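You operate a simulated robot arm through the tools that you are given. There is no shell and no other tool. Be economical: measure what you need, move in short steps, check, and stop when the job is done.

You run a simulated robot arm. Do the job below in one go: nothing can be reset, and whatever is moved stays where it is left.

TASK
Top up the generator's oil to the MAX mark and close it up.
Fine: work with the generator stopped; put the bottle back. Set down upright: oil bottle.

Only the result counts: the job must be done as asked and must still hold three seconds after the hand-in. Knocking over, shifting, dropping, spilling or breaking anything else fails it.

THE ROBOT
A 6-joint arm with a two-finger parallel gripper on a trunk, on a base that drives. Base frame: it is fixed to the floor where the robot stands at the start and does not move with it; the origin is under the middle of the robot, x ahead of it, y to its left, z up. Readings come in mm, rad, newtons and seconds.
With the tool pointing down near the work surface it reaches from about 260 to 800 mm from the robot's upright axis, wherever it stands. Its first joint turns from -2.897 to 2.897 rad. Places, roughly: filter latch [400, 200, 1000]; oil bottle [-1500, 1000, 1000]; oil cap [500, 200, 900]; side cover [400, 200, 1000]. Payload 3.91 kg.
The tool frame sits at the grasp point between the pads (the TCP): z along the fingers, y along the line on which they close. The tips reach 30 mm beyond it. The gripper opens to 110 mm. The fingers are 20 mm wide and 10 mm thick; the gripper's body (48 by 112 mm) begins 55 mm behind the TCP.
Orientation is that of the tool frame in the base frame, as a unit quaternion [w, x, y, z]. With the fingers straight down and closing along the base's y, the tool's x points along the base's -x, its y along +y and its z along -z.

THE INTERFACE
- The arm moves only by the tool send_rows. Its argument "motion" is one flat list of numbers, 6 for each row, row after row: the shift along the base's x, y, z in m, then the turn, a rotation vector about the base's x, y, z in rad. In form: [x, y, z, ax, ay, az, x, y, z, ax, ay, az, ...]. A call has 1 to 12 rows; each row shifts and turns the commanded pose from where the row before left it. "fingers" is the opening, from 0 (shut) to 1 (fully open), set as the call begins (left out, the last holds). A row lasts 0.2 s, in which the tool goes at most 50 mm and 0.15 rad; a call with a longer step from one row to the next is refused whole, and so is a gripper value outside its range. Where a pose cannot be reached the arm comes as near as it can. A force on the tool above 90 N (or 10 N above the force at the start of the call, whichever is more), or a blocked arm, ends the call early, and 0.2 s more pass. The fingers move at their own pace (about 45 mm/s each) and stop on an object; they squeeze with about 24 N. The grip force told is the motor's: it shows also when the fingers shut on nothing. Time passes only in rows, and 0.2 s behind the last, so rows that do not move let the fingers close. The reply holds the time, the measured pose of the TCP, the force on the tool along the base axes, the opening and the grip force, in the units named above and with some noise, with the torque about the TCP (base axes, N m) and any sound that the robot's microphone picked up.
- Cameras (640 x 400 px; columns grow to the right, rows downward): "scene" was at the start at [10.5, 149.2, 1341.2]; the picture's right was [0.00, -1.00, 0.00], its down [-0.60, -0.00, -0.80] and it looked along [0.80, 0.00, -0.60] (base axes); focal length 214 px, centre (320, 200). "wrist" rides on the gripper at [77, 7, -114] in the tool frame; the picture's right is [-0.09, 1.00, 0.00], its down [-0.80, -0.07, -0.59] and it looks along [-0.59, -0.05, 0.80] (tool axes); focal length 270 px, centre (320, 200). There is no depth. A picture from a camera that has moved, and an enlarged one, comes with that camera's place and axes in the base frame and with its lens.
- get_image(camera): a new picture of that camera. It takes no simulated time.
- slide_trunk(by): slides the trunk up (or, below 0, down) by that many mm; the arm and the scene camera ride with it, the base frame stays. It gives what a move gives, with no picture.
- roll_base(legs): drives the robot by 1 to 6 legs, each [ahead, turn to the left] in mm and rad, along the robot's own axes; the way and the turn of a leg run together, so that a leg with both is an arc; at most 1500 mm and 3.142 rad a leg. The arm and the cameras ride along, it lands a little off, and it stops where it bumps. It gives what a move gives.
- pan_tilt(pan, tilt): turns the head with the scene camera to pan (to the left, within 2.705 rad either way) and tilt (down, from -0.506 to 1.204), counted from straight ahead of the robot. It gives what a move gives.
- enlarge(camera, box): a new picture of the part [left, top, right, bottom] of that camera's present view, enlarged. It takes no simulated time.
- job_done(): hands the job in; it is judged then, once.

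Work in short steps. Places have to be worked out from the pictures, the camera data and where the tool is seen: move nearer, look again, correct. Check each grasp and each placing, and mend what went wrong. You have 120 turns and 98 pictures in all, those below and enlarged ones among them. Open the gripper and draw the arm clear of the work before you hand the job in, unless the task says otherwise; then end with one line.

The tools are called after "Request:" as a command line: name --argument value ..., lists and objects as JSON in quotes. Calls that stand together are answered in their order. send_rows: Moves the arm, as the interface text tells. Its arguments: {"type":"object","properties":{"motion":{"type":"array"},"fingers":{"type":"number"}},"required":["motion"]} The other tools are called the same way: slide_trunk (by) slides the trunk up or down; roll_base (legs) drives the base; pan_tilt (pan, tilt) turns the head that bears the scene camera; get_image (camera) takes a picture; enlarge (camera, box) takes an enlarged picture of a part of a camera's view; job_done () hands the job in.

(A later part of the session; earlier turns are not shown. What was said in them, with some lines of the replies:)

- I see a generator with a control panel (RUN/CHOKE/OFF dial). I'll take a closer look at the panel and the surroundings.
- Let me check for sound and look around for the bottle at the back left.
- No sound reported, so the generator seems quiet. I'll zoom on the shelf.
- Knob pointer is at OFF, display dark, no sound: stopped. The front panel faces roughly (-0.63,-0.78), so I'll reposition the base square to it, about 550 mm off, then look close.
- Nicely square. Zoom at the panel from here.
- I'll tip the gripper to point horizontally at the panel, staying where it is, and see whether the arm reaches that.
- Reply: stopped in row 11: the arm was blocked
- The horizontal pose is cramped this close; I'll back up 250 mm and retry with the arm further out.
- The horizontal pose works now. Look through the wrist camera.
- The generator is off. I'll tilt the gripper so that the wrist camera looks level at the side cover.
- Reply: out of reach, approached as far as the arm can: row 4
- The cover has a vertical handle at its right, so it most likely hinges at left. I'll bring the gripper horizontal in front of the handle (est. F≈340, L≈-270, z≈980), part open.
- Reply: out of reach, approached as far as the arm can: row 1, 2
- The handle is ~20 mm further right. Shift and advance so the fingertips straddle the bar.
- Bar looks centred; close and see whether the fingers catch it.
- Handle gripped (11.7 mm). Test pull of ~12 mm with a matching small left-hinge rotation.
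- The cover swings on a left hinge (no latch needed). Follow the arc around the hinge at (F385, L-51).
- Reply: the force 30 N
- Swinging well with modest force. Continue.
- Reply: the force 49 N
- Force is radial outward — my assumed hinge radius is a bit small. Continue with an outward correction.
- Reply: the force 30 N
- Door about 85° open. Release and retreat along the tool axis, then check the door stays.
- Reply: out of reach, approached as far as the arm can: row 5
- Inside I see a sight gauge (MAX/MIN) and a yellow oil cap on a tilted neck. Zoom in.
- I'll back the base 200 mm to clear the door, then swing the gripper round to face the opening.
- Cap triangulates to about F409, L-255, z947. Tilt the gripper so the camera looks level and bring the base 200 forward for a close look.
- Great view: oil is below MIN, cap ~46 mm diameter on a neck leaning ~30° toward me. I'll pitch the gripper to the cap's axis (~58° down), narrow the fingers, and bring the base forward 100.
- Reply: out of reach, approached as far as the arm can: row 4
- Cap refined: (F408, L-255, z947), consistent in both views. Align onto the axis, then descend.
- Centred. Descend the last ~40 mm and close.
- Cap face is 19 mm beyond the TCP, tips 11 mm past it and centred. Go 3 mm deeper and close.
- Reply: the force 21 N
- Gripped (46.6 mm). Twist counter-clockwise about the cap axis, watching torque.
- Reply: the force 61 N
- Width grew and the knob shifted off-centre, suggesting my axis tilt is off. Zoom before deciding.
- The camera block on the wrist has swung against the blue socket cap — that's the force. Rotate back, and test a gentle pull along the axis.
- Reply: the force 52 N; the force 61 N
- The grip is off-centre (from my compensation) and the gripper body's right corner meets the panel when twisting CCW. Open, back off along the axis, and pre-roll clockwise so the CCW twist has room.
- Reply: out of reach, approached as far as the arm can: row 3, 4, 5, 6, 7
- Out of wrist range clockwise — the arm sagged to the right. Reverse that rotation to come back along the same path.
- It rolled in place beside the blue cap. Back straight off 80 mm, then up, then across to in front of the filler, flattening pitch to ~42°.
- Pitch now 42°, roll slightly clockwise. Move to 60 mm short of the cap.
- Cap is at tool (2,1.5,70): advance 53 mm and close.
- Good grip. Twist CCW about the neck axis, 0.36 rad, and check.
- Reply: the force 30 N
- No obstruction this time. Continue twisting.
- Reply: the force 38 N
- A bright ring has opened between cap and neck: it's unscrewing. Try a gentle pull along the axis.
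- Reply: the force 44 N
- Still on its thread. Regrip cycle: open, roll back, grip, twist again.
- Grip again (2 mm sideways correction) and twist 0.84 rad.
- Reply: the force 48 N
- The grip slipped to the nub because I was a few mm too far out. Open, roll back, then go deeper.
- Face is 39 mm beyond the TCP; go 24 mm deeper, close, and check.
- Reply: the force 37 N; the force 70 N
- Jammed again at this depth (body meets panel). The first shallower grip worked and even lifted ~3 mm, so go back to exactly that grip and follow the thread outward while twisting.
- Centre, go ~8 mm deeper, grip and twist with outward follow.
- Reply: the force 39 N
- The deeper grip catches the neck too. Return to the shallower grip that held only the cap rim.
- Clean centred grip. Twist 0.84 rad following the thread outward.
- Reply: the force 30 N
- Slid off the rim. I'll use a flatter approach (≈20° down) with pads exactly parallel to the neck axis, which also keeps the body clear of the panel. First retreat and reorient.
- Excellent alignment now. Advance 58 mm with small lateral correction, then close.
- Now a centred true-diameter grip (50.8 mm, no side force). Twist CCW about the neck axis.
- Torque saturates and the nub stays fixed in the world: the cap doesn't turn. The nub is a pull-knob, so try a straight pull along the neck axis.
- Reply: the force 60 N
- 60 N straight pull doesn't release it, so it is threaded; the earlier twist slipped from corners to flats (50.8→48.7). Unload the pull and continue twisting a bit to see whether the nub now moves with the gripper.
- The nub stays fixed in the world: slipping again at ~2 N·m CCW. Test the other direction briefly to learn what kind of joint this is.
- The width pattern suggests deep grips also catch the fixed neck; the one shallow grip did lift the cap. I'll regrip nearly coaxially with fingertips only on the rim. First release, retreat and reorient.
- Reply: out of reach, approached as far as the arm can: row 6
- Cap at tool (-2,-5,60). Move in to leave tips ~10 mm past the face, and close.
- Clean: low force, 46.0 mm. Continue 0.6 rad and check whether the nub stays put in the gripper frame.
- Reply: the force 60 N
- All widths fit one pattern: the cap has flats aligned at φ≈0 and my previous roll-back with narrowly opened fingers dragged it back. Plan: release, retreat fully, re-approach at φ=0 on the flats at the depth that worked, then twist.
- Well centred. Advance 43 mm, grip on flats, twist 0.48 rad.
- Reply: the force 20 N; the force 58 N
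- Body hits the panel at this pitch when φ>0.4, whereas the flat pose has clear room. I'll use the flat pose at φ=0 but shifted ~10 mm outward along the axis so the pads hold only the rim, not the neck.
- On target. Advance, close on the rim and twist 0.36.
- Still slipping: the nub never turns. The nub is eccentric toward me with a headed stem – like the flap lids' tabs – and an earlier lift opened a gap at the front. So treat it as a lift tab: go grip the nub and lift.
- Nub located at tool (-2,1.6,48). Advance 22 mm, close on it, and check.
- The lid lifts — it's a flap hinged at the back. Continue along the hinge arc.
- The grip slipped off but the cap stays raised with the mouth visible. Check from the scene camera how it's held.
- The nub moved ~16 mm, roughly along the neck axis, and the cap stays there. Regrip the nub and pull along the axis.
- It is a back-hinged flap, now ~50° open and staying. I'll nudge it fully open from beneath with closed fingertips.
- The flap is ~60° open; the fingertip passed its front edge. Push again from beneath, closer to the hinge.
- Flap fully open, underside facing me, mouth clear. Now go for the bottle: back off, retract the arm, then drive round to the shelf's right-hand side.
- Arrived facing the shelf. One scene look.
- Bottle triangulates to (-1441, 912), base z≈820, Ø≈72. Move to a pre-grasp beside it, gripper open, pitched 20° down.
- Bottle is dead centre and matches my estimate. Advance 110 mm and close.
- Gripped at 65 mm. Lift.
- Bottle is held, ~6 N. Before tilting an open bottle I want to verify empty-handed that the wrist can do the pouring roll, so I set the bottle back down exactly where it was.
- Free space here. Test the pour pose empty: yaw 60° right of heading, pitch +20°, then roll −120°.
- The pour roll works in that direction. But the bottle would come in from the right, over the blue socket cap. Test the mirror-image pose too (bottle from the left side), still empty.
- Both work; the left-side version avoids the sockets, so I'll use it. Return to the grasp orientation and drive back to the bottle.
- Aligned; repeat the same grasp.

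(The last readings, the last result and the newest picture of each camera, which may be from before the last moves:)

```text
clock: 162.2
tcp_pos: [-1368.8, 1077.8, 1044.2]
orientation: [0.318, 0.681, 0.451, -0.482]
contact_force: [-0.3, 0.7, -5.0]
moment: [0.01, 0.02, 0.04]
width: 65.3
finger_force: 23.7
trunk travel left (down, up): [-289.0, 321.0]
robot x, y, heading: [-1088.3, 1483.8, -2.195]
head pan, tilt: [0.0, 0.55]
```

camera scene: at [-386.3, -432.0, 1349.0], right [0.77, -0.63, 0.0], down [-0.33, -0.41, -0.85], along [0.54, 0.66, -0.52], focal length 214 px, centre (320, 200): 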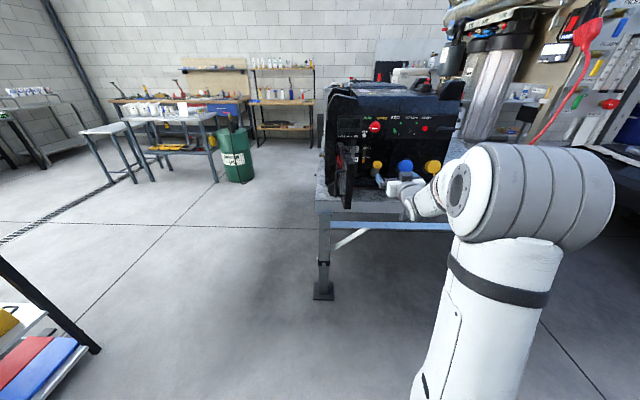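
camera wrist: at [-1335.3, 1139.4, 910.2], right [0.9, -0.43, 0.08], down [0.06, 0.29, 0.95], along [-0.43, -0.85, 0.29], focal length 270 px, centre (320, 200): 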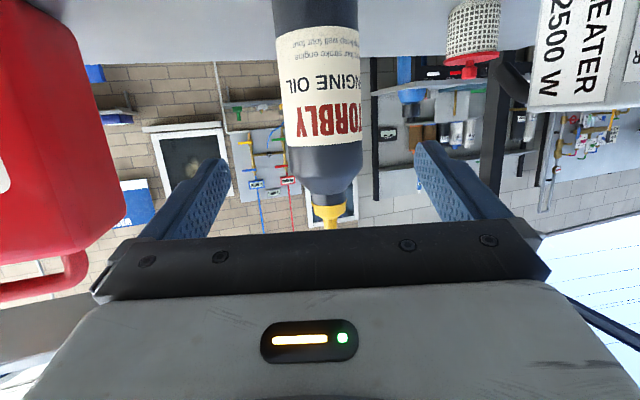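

Bottle secured. Drive back to a staging spot in front of the generator, a bit further right than before.

Request:
roll_base --legs '[[0, -1.744], [-819, 0], [0, -0.65], [-1500, 0], [0, -1.308], [300, 0]]'

Request:
roll_base --legs '[[0, 0.5]]'

```text
clock: 184.6
tcp_pos: [438.1, -277.6, 1043.8]
orientation: [0.55, -0.25, 0.778, 0.175]
contact_force: [-0.3, 0.0, -5.1]
moment: [-0.02, 0.01, 0.03]
width: 65.4
finger_force: 24.0
trunk travel left (down, up): [-289.0, 321.0]
robot x, y, heading: [-8.7, -479.7, 0.402]
head pan, tilt: [0.0, 0.55]
```

```text
clock: 186.4
tcp_pos: [285.9, -85.7, 1043.5]
orientation: [0.49, -0.434, 0.692, 0.305]
contact_force: [-0.3, -0.1, -5.3]
moment: [-0.02, 0.01, 0.04]
width: 65.4
finger_force: 23.9
trunk travel left (down, up): [-289.0, 321.0]
robot x, y, heading: [-13.8, -478.8, 0.891]
head pan, tilt: [0.0, 0.55]
```

Now close the last 50 mm, yaw the gripper 60° left with the bottle still upright.

Request:
roll_base --legs '[[50, 0]]'

Request:
send_rows --motion '[-0.0025, 0.013, -0.0055, 0, 0, 0.136, -0.0025, 0.013, -0.0055, 0, 0, 0.136, -0.0025, 0.013, -0.0055, 0, 0, 0.136, -0.0025, 0.013, -0.0055, 0, 0, 0.136, -0.0025, 0.013, -0.0055, 0, 0, 0.136, -0.0025, 0.013, -0.0055, 0, 0, 0.136]'

```text
clock: 187.3
tcp_pos: [318.6, -47.9, 1043.1]
orientation: [0.489, -0.435, 0.691, 0.306]
contact_force: [0.2, 1.2, -4.9]
moment: [-0.03, 0.02, 0.02]
width: 65.8
finger_force: 24.2
trunk travel left (down, up): [-289.0, 321.0]
robot x, y, heading: [19.0, -440.7, 0.896]
head pan, tilt: [0.0, 0.55]
```

```text
clock: 188.7
tcp_pos: [304.3, 31.1, 1009.8]
orientation: [-0.326, 0.674, -0.462, -0.475]
contact_force: [0.2, -1.1, -5.0]
moment: [-0.04, -0.03, -0.02]
width: 65.7
finger_force: 23.7
trunk travel left (down, up): [-289.0, 321.0]
robot x, y, heading: [20.7, -438.6, 0.894]
head pan, tilt: [0.0, 0.55]
```

Upright and in place. Tilt to ~57° while bringing the spout in front of the cavity.

Request:
send_rows --motion '[0.0024, 0.0099, -0.01, -0.021, 0.1231, 0, 0.0024, 0.0099, -0.01, -0.021, 0.1231, 0, 0.0024, 0.0099, -0.01, -0.021, 0.1231, 0, 0.0024, 0.0099, -0.01, -0.021, 0.1231, 0, 0.0024, 0.0099, -0.01, -0.021, 0.1231, 0, 0.0024, 0.0099, -0.01, -0.021, 0.1231, 0, 0.0024, 0.0099, -0.01, -0.021, 0.1231, 0, 0.0024, 0.0099, -0.01, -0.021, 0.1231, 0]'

Request:
get_image --camera "wrist"

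```text
clock: 190.5
tcp_pos: [322.6, 109.6, 931.5]
orientation: [0.014, -0.392, 0.599, 0.698]
contact_force: [-0.3, -0.5, -4.4]
moment: [0.0, -0.14, 0.0]
width: 65.6
finger_force: 24.1
trunk travel left (down, up): [-289.0, 321.0]
robot x, y, heading: [22.4, -443.0, 0.897]
head pan, tilt: [0.0, 0.55]
```

```text
8 pictures are left
camera wrist: at [326.6, -23.6, 896.6], right [-0.43, -0.24, 0.87], down [0.9, -0.12, 0.41], along [0.01, 0.96, 0.27], focal length 270 px, centre (320, 200)
```

wrist: 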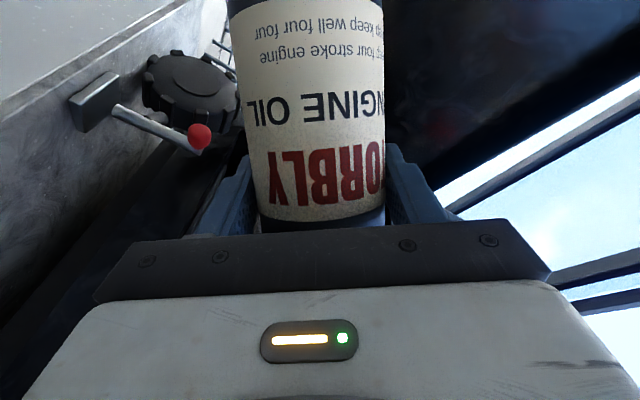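

Spout isn't in the wrist view; check with the scene camera.

Request:
enlarge --camera "scene" --box '[300, 110, 460, 220]'

```text
3.64 times, centred on (380, 165) of scene
camera zoom: at [-87.6, -337.0, 1349.0], right [0.78, -0.63, 0.0], down [-0.33, -0.41, -0.85], along [0.53, 0.66, -0.52], focal length 780 px, centre (102, 327)
```

zoom: 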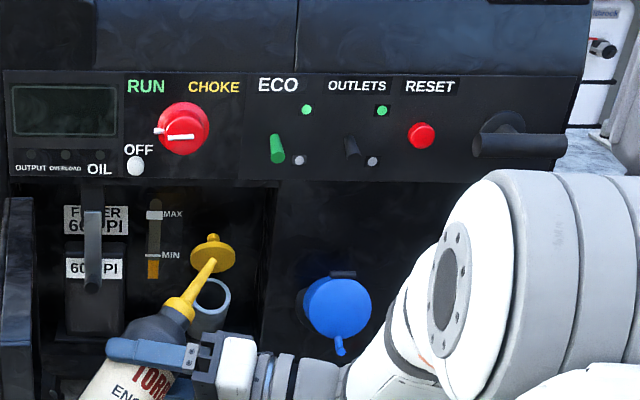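

Superb view: tip predicted within ~5 mm, mouth at (F411, L-258, z937), no leak. Bring the tip over the mouth and tilt to 86°.

Request:
send_rows --motion '[0.016, 0.0158, 0.0004, -0.021, 0.1231, 0, -0.0035, 0.0021, 0.0067, -0.021, 0.1231, 0, -0.0043, -0.0006, 0.0052, -0.021, 0.1231, 0, -0.0022, -0.0004, 0.0077, -0.021, 0.1231, 0]'

Request:
enlarge --camera "scene" --box '[300, 110, 460, 220]'

```text
clock: 191.5
tcp_pos: [326.5, 124.9, 951.5]
orientation: [-0.147, -0.211, 0.614, 0.746]
contact_force: [0.1, 0.3, -5.2]
moment: [-0.02, -0.1, -0.05]
width: 65.6
finger_force: 23.5
trunk travel left (down, up): [-289.0, 321.0]
robot x, y, heading: [19.5, -442.3, 0.897]
head pan, tilt: [0.0, 0.55]
```

```text
3.64 times, centred on (380, 165) of scene
camera zoom: at [-87.6, -336.9, 1349.0], right [0.78, -0.63, 0.0], down [-0.33, -0.41, -0.85], along [0.53, 0.66, -0.52], focal length 780 px, centre (102, 327)
```

zoom: 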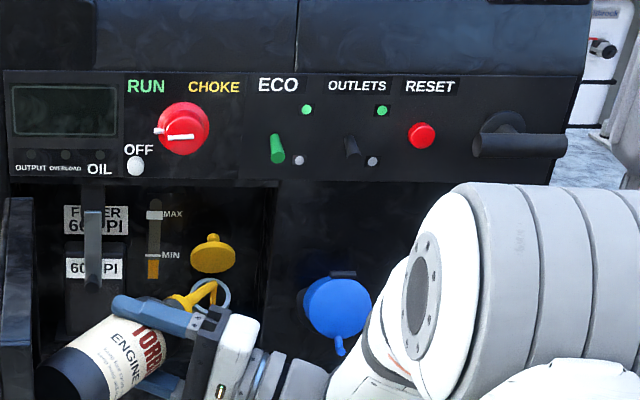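

A golden stream seems to enter the mouth. Hold 2 s and check the gauge.

Request:
send_rows --motion '[0, 0, 0, 0, 0, 0, 0, 0, 0, 0, 0, 0, 0, 0, 0, 0, 0, 0, 0, 0, 0, 0, 0, 0, 0, 0, 0, 0, 0, 0, 0, 0, 0, 0, 0, 0, 0, 0, 0, 0, 0, 0, 0, 0, 0, 0, 0, 0]'

Request:
enlarge --camera "scene" --box '[320, 150, 390, 210]'

```text
clock: 193.3
tcp_pos: [327.8, 125.2, 950.9]
orientation: [-0.148, -0.212, 0.613, 0.747]
contact_force: [-0.3, -0.7, -4.4]
moment: [0.03, -0.11, -0.03]
width: 65.7
finger_force: 24.1
trunk travel left (down, up): [-289.0, 321.0]
robot x, y, heading: [22.3, -437.0, 0.893]
head pan, tilt: [0.0, 0.55]
```

```text
6.67 times, centred on (355, 180) of scene
camera zoom: at [-87.6, -336.9, 1349.0], right [0.78, -0.63, 0.0], down [-0.33, -0.41, -0.85], along [0.53, 0.66, -0.52], focal length 1430 px, centre (87, 333)
```

zoom: 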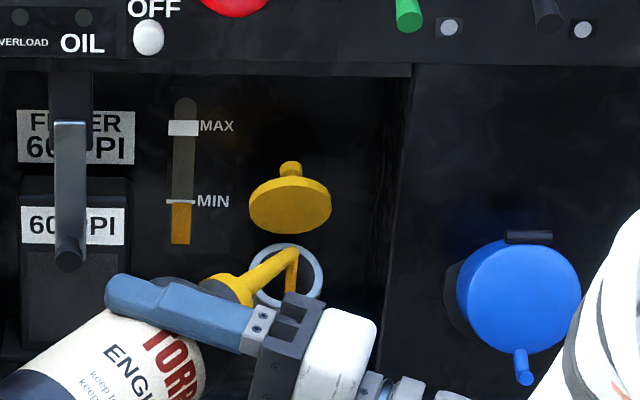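

Oil is flowing cleanly into the mouth; level just reached MIN. Hold ~10 s more then re-measure.

Request:
send_rows --motion '[0, 0, 0, 0, 0, 0, 0, 0, 0, 0, 0, 0, 0, 0, 0, 0, 0, 0, 0, 0, 0, 0, 0, 0, 0, 0, 0, 0, 0, 0, 0, 0, 0, 0, 0, 0, 0, 0, 0, 0, 0, 0, 0, 0, 0, 0, 0, 0, 0, 0, 0, 0, 0, 0, 0, 0, 0, 0, 0, 0, 0, 0, 0, 0, 0, 0, 0, 0, 0, 0, 0, 0]'

Request:
send_rows --motion '[0, 0, 0, 0, 0, 0, 0, 0, 0, 0, 0, 0, 0, 0, 0, 0, 0, 0, 0, 0, 0, 0, 0, 0, 0, 0, 0, 0, 0, 0, 0, 0, 0, 0, 0, 0, 0, 0, 0, 0, 0, 0, 0, 0, 0, 0, 0, 0, 0, 0, 0, 0, 0, 0, 0, 0, 0, 0, 0, 0, 0, 0, 0, 0, 0, 0, 0, 0, 0, 0, 0, 0]'

Request:
send_rows --motion '[0, 0, 0, 0, 0, 0, 0, 0, 0, 0, 0, 0, 0, 0, 0, 0, 0, 0, 0, 0, 0, 0, 0, 0, 0, 0, 0, 0, 0, 0, 0, 0, 0, 0, 0, 0, 0, 0, 0, 0, 0, 0, 0, 0, 0, 0, 0, 0, 0, 0, 0, 0, 0, 0, 0, 0, 0, 0, 0, 0, 0, 0, 0, 0, 0, 0, 0, 0, 0, 0, 0, 0]'

Request:
enlarge --camera "scene" --box '[325, 160, 360, 192]'

```text
clock: 195.9
tcp_pos: [327.5, 124.9, 948.9]
orientation: [-0.148, -0.213, 0.613, 0.747]
contact_force: [-0.1, 0.4, -4.2]
moment: [0.02, -0.15, -0.04]
width: 65.4
finger_force: 24.1
trunk travel left (down, up): [-289.0, 321.0]
robot x, y, heading: [21.9, -440.4, 0.897]
head pan, tilt: [0.0, 0.55]
```

```text
clock: 198.5
tcp_pos: [325.9, 124.9, 950.0]
orientation: [-0.147, -0.211, 0.613, 0.747]
contact_force: [0.7, 0.1, -5.3]
moment: [-0.02, -0.12, 0.01]
width: 65.4
finger_force: 24.1
trunk travel left (down, up): [-289.0, 321.0]
robot x, y, heading: [21.7, -437.3, 0.897]
head pan, tilt: [0.0, 0.55]
```

```text
clock: 201.1
tcp_pos: [327.8, 125.2, 950.3]
orientation: [-0.148, -0.213, 0.613, 0.747]
contact_force: [0.1, -0.1, -5.7]
moment: [-0.01, -0.14, 0.01]
width: 65.6
finger_force: 24.3
trunk travel left (down, up): [-289.0, 321.0]
robot x, y, heading: [17.9, -440.5, 0.895]
head pan, tilt: [0.0, 0.55]
```

```text
12.50 times, centred on (342, 176) of scene
camera zoom: at [-87.6, -336.9, 1349.0], right [0.78, -0.63, 0.0], down [-0.33, -0.41, -0.85], along [0.53, 0.66, -0.52], focal length 2681 px, centre (39, 500)
```

zoom: 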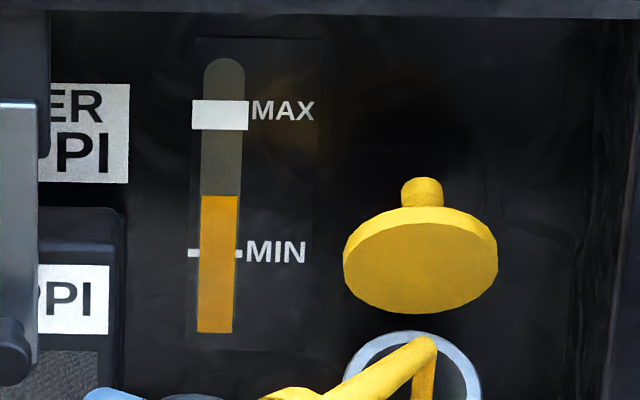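

Rate ≈7.8 px/s; ~81 px remain to the MAX mark. Hold another 7.8 s and check.

Request:
send_rows --motion '[0, 0, 0, 0, 0, 0, 0, 0, 0, 0, 0, 0, 0, 0, 0, 0, 0, 0, 0, 0, 0, 0, 0, 0, 0, 0, 0, 0, 0, 0, 0, 0, 0, 0, 0, 0, 0, 0, 0, 0, 0, 0, 0, 0, 0, 0, 0, 0, 0, 0, 0, 0, 0, 0, 0, 0, 0, 0, 0, 0, 0, 0, 0, 0, 0, 0, 0, 0, 0, 0, 0, 0]'

Request:
send_rows --motion '[0, 0, 0, 0, 0, 0, 0, 0, 0, 0, 0, 0, 0, 0, 0, 0, 0, 0, 0, 0, 0, 0, 0, 0, 0, 0, 0, 0, 0, 0, 0, 0, 0, 0, 0, 0, 0, 0, 0, 0, 0, 0, 0, 0, 0, 0, 0, 0, 0, 0, 0, 0, 0, 0, 0, 0, 0, 0, 0, 0, 0, 0, 0, 0, 0, 0, 0, 0, 0, 0, 0, 0]'

Request:
send_rows --motion '[0, 0, 0, 0, 0, 0, 0, 0, 0, 0, 0, 0, 0, 0, 0, 0, 0, 0, 0, 0, 0, 0, 0, 0, 0, 0, 0, 0, 0, 0, 0, 0, 0, 0, 0, 0, 0, 0, 0, 0, 0, 0, 0, 0, 0, 0, 0, 0, 0, 0, 0, 0, 0, 0, 0, 0, 0, 0, 0, 0]'

Request:
enlarge --camera "scene" --box '[325, 160, 360, 192]'

```text
clock: 203.7
tcp_pos: [327.0, 124.8, 949.9]
orientation: [-0.148, -0.212, 0.613, 0.747]
contact_force: [0.1, -0.7, -4.2]
moment: [-0.03, -0.15, 0.03]
width: 65.7
finger_force: 23.6
trunk travel left (down, up): [-289.0, 321.0]
robot x, y, heading: [20.3, -440.5, 0.893]
head pan, tilt: [0.0, 0.55]
```

```text
clock: 206.3
tcp_pos: [327.5, 125.6, 950.1]
orientation: [-0.148, -0.212, 0.613, 0.747]
contact_force: [-0.4, -0.2, -4.8]
moment: [0.0, -0.16, 0.02]
width: 65.4
finger_force: 23.9
trunk travel left (down, up): [-289.0, 321.0]
robot x, y, heading: [21.2, -441.5, 0.894]
head pan, tilt: [0.0, 0.55]
```

```text
clock: 208.5
tcp_pos: [327.2, 125.3, 949.9]
orientation: [-0.148, -0.212, 0.614, 0.746]
contact_force: [-0.1, -0.2, -4.6]
moment: [0.01, -0.13, 0.0]
width: 65.5
finger_force: 23.4
trunk travel left (down, up): [-289.0, 321.0]
robot x, y, heading: [21.8, -439.8, 0.891]
head pan, tilt: [0.0, 0.55]
```

```text
12.50 times, centred on (342, 176) of scene
camera zoom: at [-87.6, -336.9, 1349.0], right [0.78, -0.63, 0.0], down [-0.33, -0.41, -0.85], along [0.53, 0.66, -0.52], focal length 2681 px, centre (39, 500)
```

zoom: 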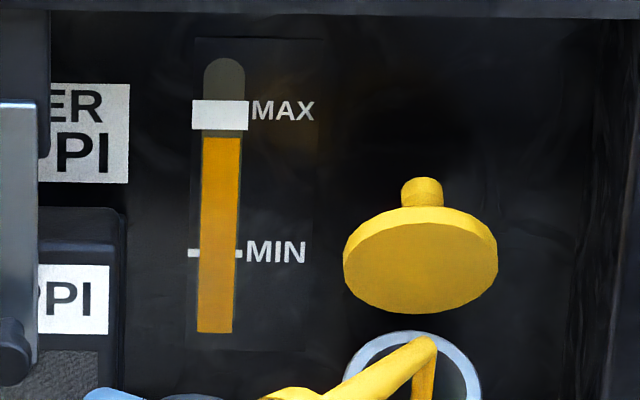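

Level 138 → MAX centre 115: 23 px ≈ 2.9 s including tilt-back. Hold 2.4 s then tilt back, pausing for drips over the mouth.

Request:
send_rows --motion '[0, 0, 0, 0, 0, 0, 0, 0, 0, 0, 0, 0, 0, 0, 0, 0, 0, 0, 0, 0, 0, 0, 0, 0, 0, 0, 0, 0, 0, 0, 0, 0, 0, 0, 0, 0, 0, 0, 0, 0, 0, 0, 0, 0, 0, 0, 0, 0, 0, 0, 0, 0, 0, 0, 0, 0, 0, 0, 0, 0, 0, 0, 0, 0, 0, 0, 0, 0, 0, 0, 0, 0]'

Request:
send_rows --motion '[0.0022, 0.0004, -0.0077, 0.021, -0.1231, 0, 0.0043, 0.0006, -0.0052, 0.021, -0.1231, 0, 0.0035, -0.0021, -0.0067, 0.021, -0.1231, 0, 0, 0, 0, 0, 0, 0, 0, 0, 0, 0, 0, 0, 0, 0, 0, 0, 0, 0]'

Request:
enlarge --camera "scene" --box '[325, 160, 360, 192]'

```text
clock: 211.1
tcp_pos: [326.8, 124.9, 951.0]
orientation: [-0.147, -0.211, 0.613, 0.747]
contact_force: [-0.6, 0.5, -4.6]
moment: [0.0, -0.12, 0.04]
width: 65.6
finger_force: 23.8
trunk travel left (down, up): [-289.0, 321.0]
robot x, y, heading: [22.4, -440.0, 0.892]
head pan, tilt: [0.0, 0.55]
```

```text
clock: 212.5
tcp_pos: [336.4, 126.0, 930.7]
orientation: [-0.026, -0.349, 0.606, 0.714]
contact_force: [-0.1, -0.4, -5.0]
moment: [-0.02, -0.16, -0.04]
width: 65.5
finger_force: 23.9
trunk travel left (down, up): [-289.0, 321.0]
robot x, y, heading: [21.3, -441.7, 0.898]
head pan, tilt: [0.0, 0.55]
```

```text
12.50 times, centred on (342, 176) of scene
camera zoom: at [-87.6, -336.9, 1349.0], right [0.78, -0.63, 0.0], down [-0.33, -0.41, -0.85], along [0.53, 0.66, -0.52], focal length 2681 px, centre (39, 500)
```

zoom: 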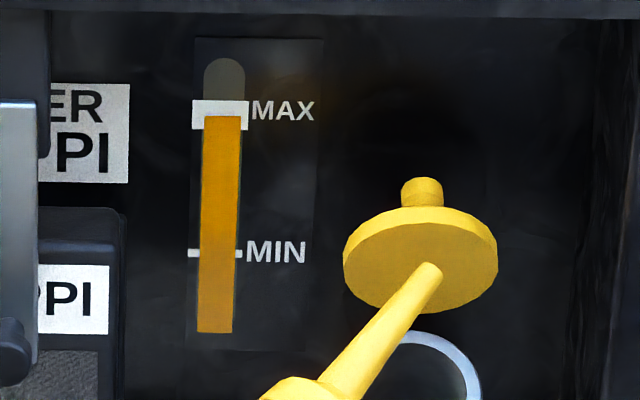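

Level is exactly on MAX and flow stopped. Reverse everything: tilt upright, yaw back.

Request:
send_rows --motion '[-0.016, -0.0158, -0.0004, 0.021, -0.1231, 0, -0.0024, -0.0099, 0.01, 0.021, -0.1231, 0, -0.0024, -0.0099, 0.01, 0.021, -0.1231, 0, -0.0024, -0.0099, 0.01, 0.021, -0.1231, 0, -0.0024, -0.0099, 0.01, 0.021, -0.1231, 0, -0.0024, -0.0099, 0.01, 0.021, -0.1231, 0, -0.0024, -0.0099, 0.01, 0.021, -0.1231, 0, -0.0024, -0.0099, 0.01, 0.021, -0.1231, 0, -0.0024, -0.0099, 0.01, 0.021, -0.1231, 0]'

Request:
send_rows --motion '[0.0025, -0.013, 0.0055, 0, 0, -0.136, 0.0025, -0.013, 0.0055, 0, 0, -0.136, 0.0025, -0.013, 0.0055, 0, 0, -0.136, 0.0025, -0.013, 0.0055, 0, 0, -0.136, 0.0025, -0.013, 0.0055, 0, 0, -0.136, 0.0025, -0.013, 0.0055, 0, 0, -0.136]'

Request:
roll_base --legs '[[-50, 0], [0, -0.5], [-300, 0], [0, 1.3], [1500, 0], [0, 0.65]]'

```text
clock: 214.5
tcp_pos: [303.4, 30.4, 1012.1]
orientation: [-0.328, 0.673, -0.463, -0.474]
contact_force: [-0.1, -0.2, -4.3]
moment: [-0.01, 0.0, 0.03]
width: 65.3
finger_force: 23.9
trunk travel left (down, up): [-289.0, 321.0]
robot x, y, heading: [22.3, -441.0, 0.893]
head pan, tilt: [0.0, 0.55]
```

```text
clock: 215.9
tcp_pos: [317.1, -49.5, 1044.4]
orientation: [0.489, -0.434, 0.692, 0.306]
contact_force: [-0.1, -0.2, -4.9]
moment: [0.0, 0.02, 0.02]
width: 65.8
finger_force: 24.5
trunk travel left (down, up): [-289.0, 321.0]
robot x, y, heading: [20.3, -440.9, 0.89]
head pan, tilt: [0.0, 0.55]
```

```text
clock: 232.0
tcp_pos: [-858.1, 1235.4, 1045.0]
orientation: [-0.154, 0.788, -0.217, -0.556]
contact_force: [1.5, -0.2, -4.7]
moment: [-0.05, -0.01, 0.0]
width: 65.5
finger_force: 23.9
trunk travel left (down, up): [-289.0, 321.0]
robot x, y, heading: [-495.7, 905.6, 2.367]
head pan, tilt: [0.0, 0.55]
```

Continue to the same spot in front of the shelf.

Request:
roll_base --legs '[[825, 0], [0, 1.718]]'

```text
clock: 240.6
tcp_pos: [-1333.0, 1047.3, 1044.6]
orientation: [0.333, 0.665, 0.473, -0.471]
contact_force: [-0.5, -0.3, -5.4]
moment: [0.05, -0.02, 0.02]
width: 65.7
finger_force: 23.8
trunk travel left (down, up): [-289.0, 321.0]
robot x, y, heading: [-1079.6, 1468.2, -2.145]
head pan, tilt: [0.0, 0.55]
```

Move over the original spot with the yaw corrected.

Request:
send_rows --motion '[-0.0263, -0.0319, 0, 0, 0, -0.0165, -0.0263, -0.0319, 0, 0, 0, -0.0165, -0.0262, -0.0319, 0, 0, 0, -0.0165, -0.0262, -0.032, 0, 0, 0, -0.0165, 0, 0, 0, 0, 0, 0, 0, 0, 0, 0, 0, 0]'

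```text
clock: 242.0
tcp_pos: [-1437.4, 919.0, 1044.8]
orientation: [0.319, 0.68, 0.452, -0.481]
contact_force: [-0.1, 1.2, -5.3]
moment: [0.0, -0.05, 0.0]
width: 65.4
finger_force: 23.8
trunk travel left (down, up): [-289.0, 321.0]
robot x, y, heading: [-1081.1, 1471.7, -2.145]
head pan, tilt: [0.0, 0.55]
```

On spot, orientation equal to the grasp. Lower until contact.

Request:
send_rows --motion '[0, 0, -0.04, 0, 0, 0, 0, 0, -0.04, 0, 0, 0, 0, 0, -0.03, 0, 0, 0, 0, 0, -0.009, 0, 0, 0, 0, 0, -0.002, 0, 0, 0, 0, 0, 0, 0, 0, 0]'

```text
clock: 243.4
tcp_pos: [-1438.6, 919.2, 923.4]
orientation: [0.318, 0.681, 0.452, -0.481]
contact_force: [-0.6, -0.5, -3.5]
moment: [-0.06, 0.03, -0.01]
width: 65.5
finger_force: 23.5
trunk travel left (down, up): [-289.0, 321.0]
robot x, y, heading: [-1082.9, 1469.6, -2.148]
head pan, tilt: [0.0, 0.55]
```

Request:
send_rows --motion '[0, 0, -0.001, 0, 0, 0, 0, 0, 0, 0, 0, 0]'

Request:
send_rows --motion '[0, 0, -0.001, 0, 0, 0, 0, 0, 0, 0, 0, 0]'

```text
clock: 244.0
tcp_pos: [-1438.3, 921.4, 923.9]
orientation: [0.319, 0.68, 0.452, -0.482]
contact_force: [-2.0, -1.5, 1.9]
moment: [-0.22, -0.04, -0.08]
width: 65.8
finger_force: 24.2
trunk travel left (down, up): [-289.0, 321.0]
robot x, y, heading: [-1082.5, 1474.0, -2.15]
head pan, tilt: [0.0, 0.55]
```

```text
clock: 244.6
tcp_pos: [-1438.2, 920.1, 923.9]
orientation: [0.319, 0.679, 0.451, -0.483]
contact_force: [-3.2, -3.5, 11.7]
moment: [-0.16, 0.0, -0.03]
width: 65.5
finger_force: 23.9
trunk travel left (down, up): [-289.0, 321.0]
robot x, y, heading: [-1084.9, 1473.2, -2.148]
head pan, tilt: [0.0, 0.55]
```

Contact: the bottle stands. Raise 1 mm to unload, open, and retreat straight back.

Request:
send_rows --motion '[0, 0, 0.001, 0, 0, 0, 0, 0, 0, 0, 0, 0]'

Request:
send_rows --motion '[0, 0, 0, 0, 0, 0, 0, 0, 0, 0, 0, 0, 0, 0, 0, 0, 0, 0, 0, 0, 0, 0, 0, 0, 0.0125, 0.029, 0.003, 0, 0, 0, 0.0145, 0.0335, 0.0075, 0, 0, 0, 0.0145, 0.0335, 0.0075, 0, 0, 0]' --fingers 1

Request:
get_image --camera "wrist"

```text
clock: 245.2
tcp_pos: [-1437.8, 921.4, 923.0]
orientation: [0.319, 0.68, 0.452, -0.482]
contact_force: [-4.2, -3.5, 11.2]
moment: [-0.39, -0.01, -0.11]
width: 65.3
finger_force: 23.9
trunk travel left (down, up): [-289.0, 321.0]
robot x, y, heading: [-1086.4, 1470.4, -2.151]
head pan, tilt: [0.0, 0.55]
```

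```text
clock: 246.8
tcp_pos: [-1397.5, 1016.4, 942.0]
orientation: [0.318, 0.681, 0.452, -0.481]
contact_force: [0.1, 0.7, -0.3]
moment: [0.05, 0.01, -0.02]
width: 110.0
finger_force: 0.0
trunk travel left (down, up): [-289.0, 321.0]
robot x, y, heading: [-1085.6, 1471.4, -2.144]
head pan, tilt: [0.0, 0.55]
```

```text
1 pictures are left
camera wrist: at [-1339.6, 1137.2, 907.0], right [0.91, -0.41, 0.08], down [0.05, 0.3, 0.95], along [-0.42, -0.86, 0.29], focal length 270 px, centre (320, 200)
```

wrist: 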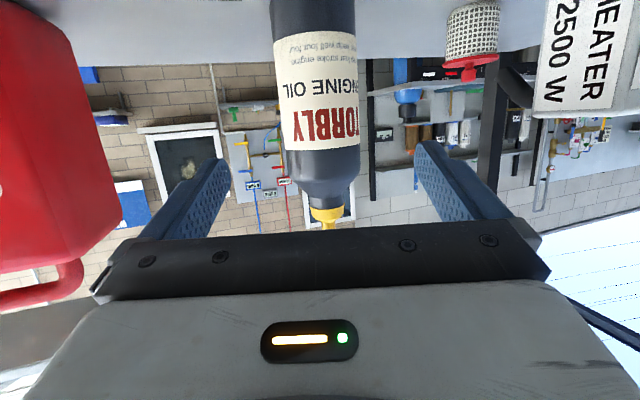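

Bottle is back upright at its place. Raise/retract the arm and drive back to a staging spot in front of the generator.

Request:
send_rows --motion '[0.008, 0.013, 0.034, 0, 0, 0, 0.008, 0.013, 0.034, 0, 0, 0, 0.008, 0.013, 0.034, 0, 0, 0, 0.008, 0.013, 0, 0, 0, 0]'

Request:
roll_base --legs '[[0, -1.77], [-819, 0], [0, -0.68], [-1498, 0], [0, -0.803]]'

```text
clock: 247.8
tcp_pos: [-1362.8, 1069.3, 1044.3]
orientation: [0.318, 0.68, 0.452, -0.481]
contact_force: [-1.4, 1.0, -0.5]
moment: [0.0, -0.01, 0.0]
width: 110.1
finger_force: 0.1
trunk travel left (down, up): [-289.0, 321.0]
robot x, y, heading: [-1085.3, 1472.6, -2.143]
head pan, tilt: [0.0, 0.55]
```

```text
clock: 267.4
tcp_pos: [-2.2, -231.0, 1042.3]
orientation: [0.5, -0.408, 0.708, 0.287]
contact_force: [1.1, 1.1, 0.0]
moment: [0.0, 0.0, 0.02]
width: 110.0
finger_force: 0.1
trunk travel left (down, up): [-289.0, 321.0]
robot x, y, heading: [-328.8, -595.8, 0.877]
head pan, tilt: [0.0, 0.55]
```

Align the tool with the filler line (L-256), close the fingers, then roll forward.

Request:
send_rows --motion '[0.0416, -0.0081, 0.001, 0, 0, -0.053, 0.0416, -0.0081, 0.001, 0, 0, -0.053, 0.0416, -0.0081, 0, 0, 0, -0.053]' --fingers 0

Request:
roll_base --legs '[[360, 0]]'

```text
clock: 268.2
tcp_pos: [125.4, -254.8, 1044.6]
orientation: [0.521, -0.351, 0.738, 0.247]
contact_force: [0.1, 0.2, 0.4]
moment: [-0.03, 0.01, -0.02]
width: 39.0
finger_force: 0.2
trunk travel left (down, up): [-289.0, 321.0]
robot x, y, heading: [-326.8, -598.2, 0.874]
head pan, tilt: [0.0, 0.55]
```

```text
clock: 270.5
tcp_pos: [356.0, 18.1, 1044.8]
orientation: [0.523, -0.349, 0.738, 0.246]
contact_force: [0.2, -0.6, -0.2]
moment: [0.02, -0.02, 0.04]
width: 0.0
finger_force: 23.9
trunk travel left (down, up): [-289.0, 321.0]
robot x, y, heading: [-94.4, -321.0, 0.874]
head pan, tilt: [0.0, 0.55]
```

Enter above the flap, then press down / pull back in small steps to tip it closed.

Request:
send_rows --motion '[0.0238, 0.0326, 0, 0, 0, 0, 0.0238, 0.0326, 0, 0, 0, 0, 0.0238, 0.0326, 0, 0, 0, 0, 0.0238, 0.0324, 0, 0, 0, 0]'

Request:
send_rows --motion '[0, 0, -0.012, 0, 0, 0, 0, 0, -0.012, 0, 0, 0, -0.0032, -0.0039, -0.01, 0, 0, 0]'

Request:
send_rows --motion '[-0.0082, -0.0101, -0.008, 0, 0, 0, -0.0082, -0.0101, -0.008, 0, 0, 0, -0.0063, -0.0078, -0.01, 0, 0, 0]'

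```text
clock: 271.5
tcp_pos: [450.3, 150.2, 1045.8]
orientation: [0.522, -0.348, 0.739, 0.244]
contact_force: [-1.2, 0.0, 0.2]
moment: [-0.01, 0.01, 0.0]
width: 0.0
finger_force: 23.6
trunk travel left (down, up): [-289.0, 321.0]
robot x, y, heading: [-95.7, -323.6, 0.867]
head pan, tilt: [0.0, 0.55]
```

```text
clock: 272.3
tcp_pos: [446.8, 143.4, 1022.6]
orientation: [0.529, -0.347, 0.734, 0.248]
contact_force: [-8.0, -7.9, 39.1]
moment: [0.61, -0.49, -0.13]
width: 0.0
finger_force: 23.9
trunk travel left (down, up): [-289.0, 321.0]
robot x, y, heading: [-95.2, -315.9, 0.868]
head pan, tilt: [0.0, 0.55]
```

```text
clock: 273.1
tcp_pos: [424.8, 115.8, 982.9]
orientation: [0.52, -0.349, 0.741, 0.244]
contact_force: [-9.6, -4.5, 2.3]
moment: [0.1, 0.23, 0.26]
width: 0.1
finger_force: 23.3
trunk travel left (down, up): [-289.0, 321.0]
robot x, y, heading: [-98.6, -321.1, 0.862]
head pan, tilt: [0.0, 0.55]
```

Contact came and released as it pivoted. Press down near the nub until it seats.

Request:
send_rows --motion '[0.0025, 0.0031, -0.008, 0, 0, 0, 0, 0, -0.006, 0, 0, 0]'

Request:
send_rows --motion '[0, 0, -0.005, 0, 0, 0, 0, 0, 0, 0, 0, 0]'

```text
clock: 273.7
tcp_pos: [425.5, 115.6, 972.3]
orientation: [0.523, -0.348, 0.739, 0.245]
contact_force: [-29.3, -36.6, -0.1]
moment: [-0.58, 0.37, -0.01]
width: 0.3
finger_force: 24.2
trunk travel left (down, up): [-289.0, 321.0]
robot x, y, heading: [-98.3, -323.9, 0.867]
head pan, tilt: [0.0, 0.55]
```

```text
clock: 274.3
tcp_pos: [426.2, 119.4, 968.9]
orientation: [0.525, -0.348, 0.737, 0.246]
contact_force: [-6.2, -6.3, 19.5]
moment: [0.28, -0.21, 0.0]
width: 0.1
finger_force: 23.8
trunk travel left (down, up): [-289.0, 321.0]
robot x, y, heading: [-97.4, -320.9, 0.871]
head pan, tilt: [0.0, 0.55]
```

Request:
send_rows --motion '[0, 0, -0.004, 0, 0, 0, 0, 0, 0, 0, 0, 0]'

Request:
send_rows --motion '[0, 0, 0.012, 0, 0, 0, -0.0253, -0.031, 0.01, 0, 0, 0, -0.0253, -0.031, 0, 0, 0, 0, -0.0253, -0.031, 0, 0, 0, 0]'

Request:
enlarge --camera "scene" --box '[340, 130, 440, 220]'

```text
clock: 274.9
tcp_pos: [425.6, 116.9, 964.9]
orientation: [0.524, -0.348, 0.738, 0.245]
contact_force: [-19.0, -20.9, 19.4]
moment: [0.06, -0.1, 0.09]
width: 0.2
finger_force: 24.1
trunk travel left (down, up): [-289.0, 321.0]
robot x, y, heading: [-96.3, -323.9, 0.864]
head pan, tilt: [0.0, 0.55]
```

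```text
clock: 275.9
tcp_pos: [352.4, 27.4, 984.8]
orientation: [0.522, -0.349, 0.738, 0.246]
contact_force: [1.1, 0.2, -0.3]
moment: [0.01, 0.01, -0.02]
width: 0.0
finger_force: 23.7
trunk travel left (down, up): [-289.0, 321.0]
robot x, y, heading: [-94.7, -324.3, 0.866]
head pan, tilt: [0.0, 0.55]
```

```text
4.44 times, centred on (390, 175) of scene
camera zoom: at [-203.7, -214.9, 1349.0], right [0.76, -0.65, 0.0], down [-0.34, -0.4, -0.85], along [0.55, 0.65, -0.52], focal length 953 px, centre (9, 311)
```

zoom: 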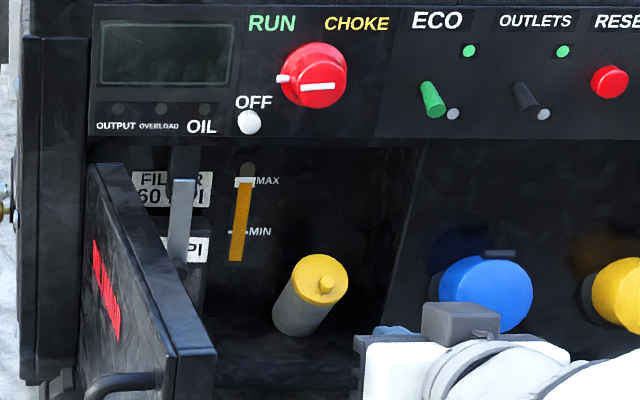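

Flap is closed flush and the gauge reads MAX. Now go around the door: back up, swing the (closed) gripper to the left of the door, and come forward.

Request:
roll_base --legs '[[-200, 0]]'

Request:
send_rows --motion '[-0.0316, 0.0257, 0.0107, 0, 0, 0, -0.0316, 0.0257, 0.0107, 0, 0, 0, -0.0316, 0.0257, 0.0107, 0, 0, 0, -0.0316, 0.0257, 0.0107, 0, 0, 0, -0.0316, 0.0257, 0.0107, 0, 0, 0, -0.0316, 0.0257, 0.0107, 0, 0, 0, -0.0316, 0.0257, 0.0107, 0, 0, 0]'

Request:
roll_base --legs '[[120, 0]]'

```text
clock: 277.5
tcp_pos: [221.3, -123.4, 984.9]
orientation: [0.521, -0.351, 0.738, 0.247]
contact_force: [0.1, 0.2, -0.2]
moment: [-0.05, 0.0, -0.03]
width: 0.0
finger_force: 24.0
trunk travel left (down, up): [-289.0, 321.0]
robot x, y, heading: [-229.3, -475.1, 0.868]
head pan, tilt: [0.0, 0.55]
```

```text
clock: 279.1
tcp_pos: [1.8, 58.6, 1060.5]
orientation: [0.52, -0.351, 0.739, 0.246]
contact_force: [-0.5, 0.5, -0.3]
moment: [0.0, 0.03, -0.01]
width: 0.0
finger_force: 23.7
trunk travel left (down, up): [-289.0, 321.0]
robot x, y, heading: [-225.2, -476.4, 0.87]
head pan, tilt: [0.0, 0.55]
```

```text
clock: 280.4
tcp_pos: [78.9, 150.1, 1060.0]
orientation: [0.521, -0.35, 0.738, 0.246]
contact_force: [0.2, 0.1, 0.5]
moment: [0.01, 0.01, 0.02]
width: 0.0
finger_force: 24.1
trunk travel left (down, up): [-289.0, 321.0]
robot x, y, heading: [-149.6, -386.8, 0.868]
head pan, tilt: [0.0, 0.55]
```

Finger is left of the door. Sweep along the closing arc.

Request:
send_rows --motion '[0.0184, -0.0202, 0, 0, 0, 0, 0.0184, -0.0202, 0, 0, 0, 0, 0.0297, -0.0268, 0, 0, 0, 0, 0.0348, -0.0206, 0, 0, 0, 0, 0.0458, -0.0167, 0, 0, 0, 0]'

Request:
send_rows --motion '[0.0308, -0.0019, 0, 0, 0, 0, 0.0303, -0.0008, 0, 0, 0, 0, 0.0307, 0.006, 0, 0, 0, 0, 0.0298, 0.008, 0, 0, 0, 0]'

```text
clock: 281.6
tcp_pos: [228.6, 44.5, 1062.9]
orientation: [0.517, -0.326, 0.748, 0.258]
contact_force: [-0.8, -0.2, 0.1]
moment: [-0.04, -0.14, -0.03]
width: 0.0
finger_force: 24.1
trunk travel left (down, up): [-289.0, 321.0]
robot x, y, heading: [-149.6, -386.4, 0.871]
head pan, tilt: [0.0, 0.55]
```

```text
clock: 282.6
tcp_pos: [348.3, 59.1, 1062.1]
orientation: [0.521, -0.351, 0.738, 0.246]
contact_force: [0.0, -0.1, 0.1]
moment: [0.03, 0.02, 0.0]
width: 0.1
finger_force: 24.6
trunk travel left (down, up): [-289.0, 321.0]
robot x, y, heading: [-149.6, -382.9, 0.873]
head pan, tilt: [0.0, 0.55]
```

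Continue pushing until the closed stop is felt.

Request:
send_rows --motion '[0.0349, 0.0206, 0, 0, 0, 0, 0.0165, 0.0123, 0, 0, 0, 0, 0.0063, 0.0078, 0, 0, 0, 0]'

Request:
send_rows --motion '[0.0038, 0.0047, 0, 0, 0, 0, 0.0038, 0.0047, 0, 0, 0, 0]'

```text
clock: 283.4
tcp_pos: [407.5, 98.4, 1061.0]
orientation: [0.521, -0.351, 0.738, 0.247]
contact_force: [0.4, 0.2, 0.2]
moment: [0.0, -0.02, 0.0]
width: 0.1
finger_force: 23.6
trunk travel left (down, up): [-289.0, 321.0]
robot x, y, heading: [-154.5, -381.2, 0.872]
head pan, tilt: [0.0, 0.55]
```

```text
clock: 283.9
tcp_pos: [410.7, 102.3, 1060.7]
orientation: [0.521, -0.35, 0.739, 0.245]
contact_force: [-44.6, -41.9, -19.2]
moment: [-0.38, 0.56, 0.14]
width: 0.0
finger_force: 23.8
trunk travel left (down, up): [-289.0, 321.0]
robot x, y, heading: [-150.5, -385.3, 0.874]
head pan, tilt: [0.0, 0.55]
```

Firm stop at tip F≈367, matching the closed cover face. Check/press also nearer the free edge to make sure it is fully shut.

Request:
send_rows --motion '[-0.0101, -0.0124, 0, 0, 0, 0, 0.0349, -0.0284, 0, 0, 0, 0, 0.007, 0.0085, 0, 0, 0, 0]'

Request:
send_rows --motion '[0.0032, 0.0039, 0, 0, 0, 0, 0.0019, 0.0023, 0, 0, 0, 0, 0.0013, 0.0016, 0, 0, 0, 0]'

```text
clock: 284.8
tcp_pos: [443.3, 73.7, 1061.4]
orientation: [0.522, -0.35, 0.738, 0.246]
contact_force: [-15.7, -18.5, -6.1]
moment: [-0.02, 0.22, -0.04]
width: 0.0
finger_force: 24.3
trunk travel left (down, up): [-289.0, 321.0]
robot x, y, heading: [-149.7, -384.7, 0.869]
head pan, tilt: [0.0, 0.55]
```

```text
clock: 285.4
tcp_pos: [442.1, 72.1, 1060.9]
orientation: [0.52, -0.351, 0.739, 0.246]
contact_force: [-43.0, -39.8, 2.7]
moment: [0.2, 0.2, 0.11]
width: 0.0
finger_force: 24.0
trunk travel left (down, up): [-289.0, 321.0]
robot x, y, heading: [-149.9, -384.3, 0.872]
head pan, tilt: [0.0, 0.55]
stopped in row 3: the force on the tool passed its limit (the readings are from after the stop); the commanded pose is now the measured one
```

The stop is at the same depth along the cover, so it is flush shut. Retreat, open the gripper and back the robot off.

Request:
send_rows --motion '[-0.0253, -0.031, 0, 0, 0, 0, -0.0253, -0.031, 0.01, 0, 0, 0, -0.0253, -0.031, 0.01, 0, 0, 0]'

Request:
roll_base --legs '[[-250, 0]]'

Request:
send_rows --motion '[0, 0, 0, 0, 0, 0, 0, 0, 0, 0, 0, 0, 0, 0, 0, 0, 0, 0, 0, 0, 0, 0, 0, 0, 0, 0, 0, 0, 0, 0]' --fingers 1

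```text
clock: 286.2
tcp_pos: [372.5, -12.5, 1074.1]
orientation: [0.517, -0.352, 0.741, 0.244]
contact_force: [-0.3, 0.4, -0.6]
moment: [0.0, -0.03, -0.02]
width: 0.0
finger_force: 23.6
trunk travel left (down, up): [-289.0, 321.0]
robot x, y, heading: [-149.8, -386.3, 0.871]
head pan, tilt: [0.0, 0.55]
```

```text
clock: 288.1
tcp_pos: [211.8, -206.6, 1074.5]
orientation: [0.517, -0.351, 0.741, 0.245]
contact_force: [-0.3, 0.2, 0.7]
moment: [0.03, 0.02, -0.01]
width: 0.1
finger_force: 23.9
trunk travel left (down, up): [-289.0, 321.0]
robot x, y, heading: [-310.6, -578.1, 0.866]
head pan, tilt: [0.0, 0.55]
```

```text
clock: 289.2
tcp_pos: [209.6, -205.4, 1074.6]
orientation: [0.518, -0.351, 0.74, 0.245]
contact_force: [0.4, 0.0, -0.2]
moment: [-0.01, -0.02, 0.01]
width: 104.3
finger_force: 0.0
trunk travel left (down, up): [-289.0, 321.0]
robot x, y, heading: [-312.0, -573.1, 0.873]
head pan, tilt: [0.0, 0.55]
```

Oil at MAX, filler flap and side cover closed, bottle back on its shelf, arm clear: hand in.

Request:
job_done

```text
The job is handed in.
```

The generator's oil is topped up to the MAX mark; the oil cap and side cover are closed and the bottle is back upright in its place on the shelf. I had no pictures left to check the cover by eye, so I judged it closed because it stopped firmly at the same depth at two points along its width.
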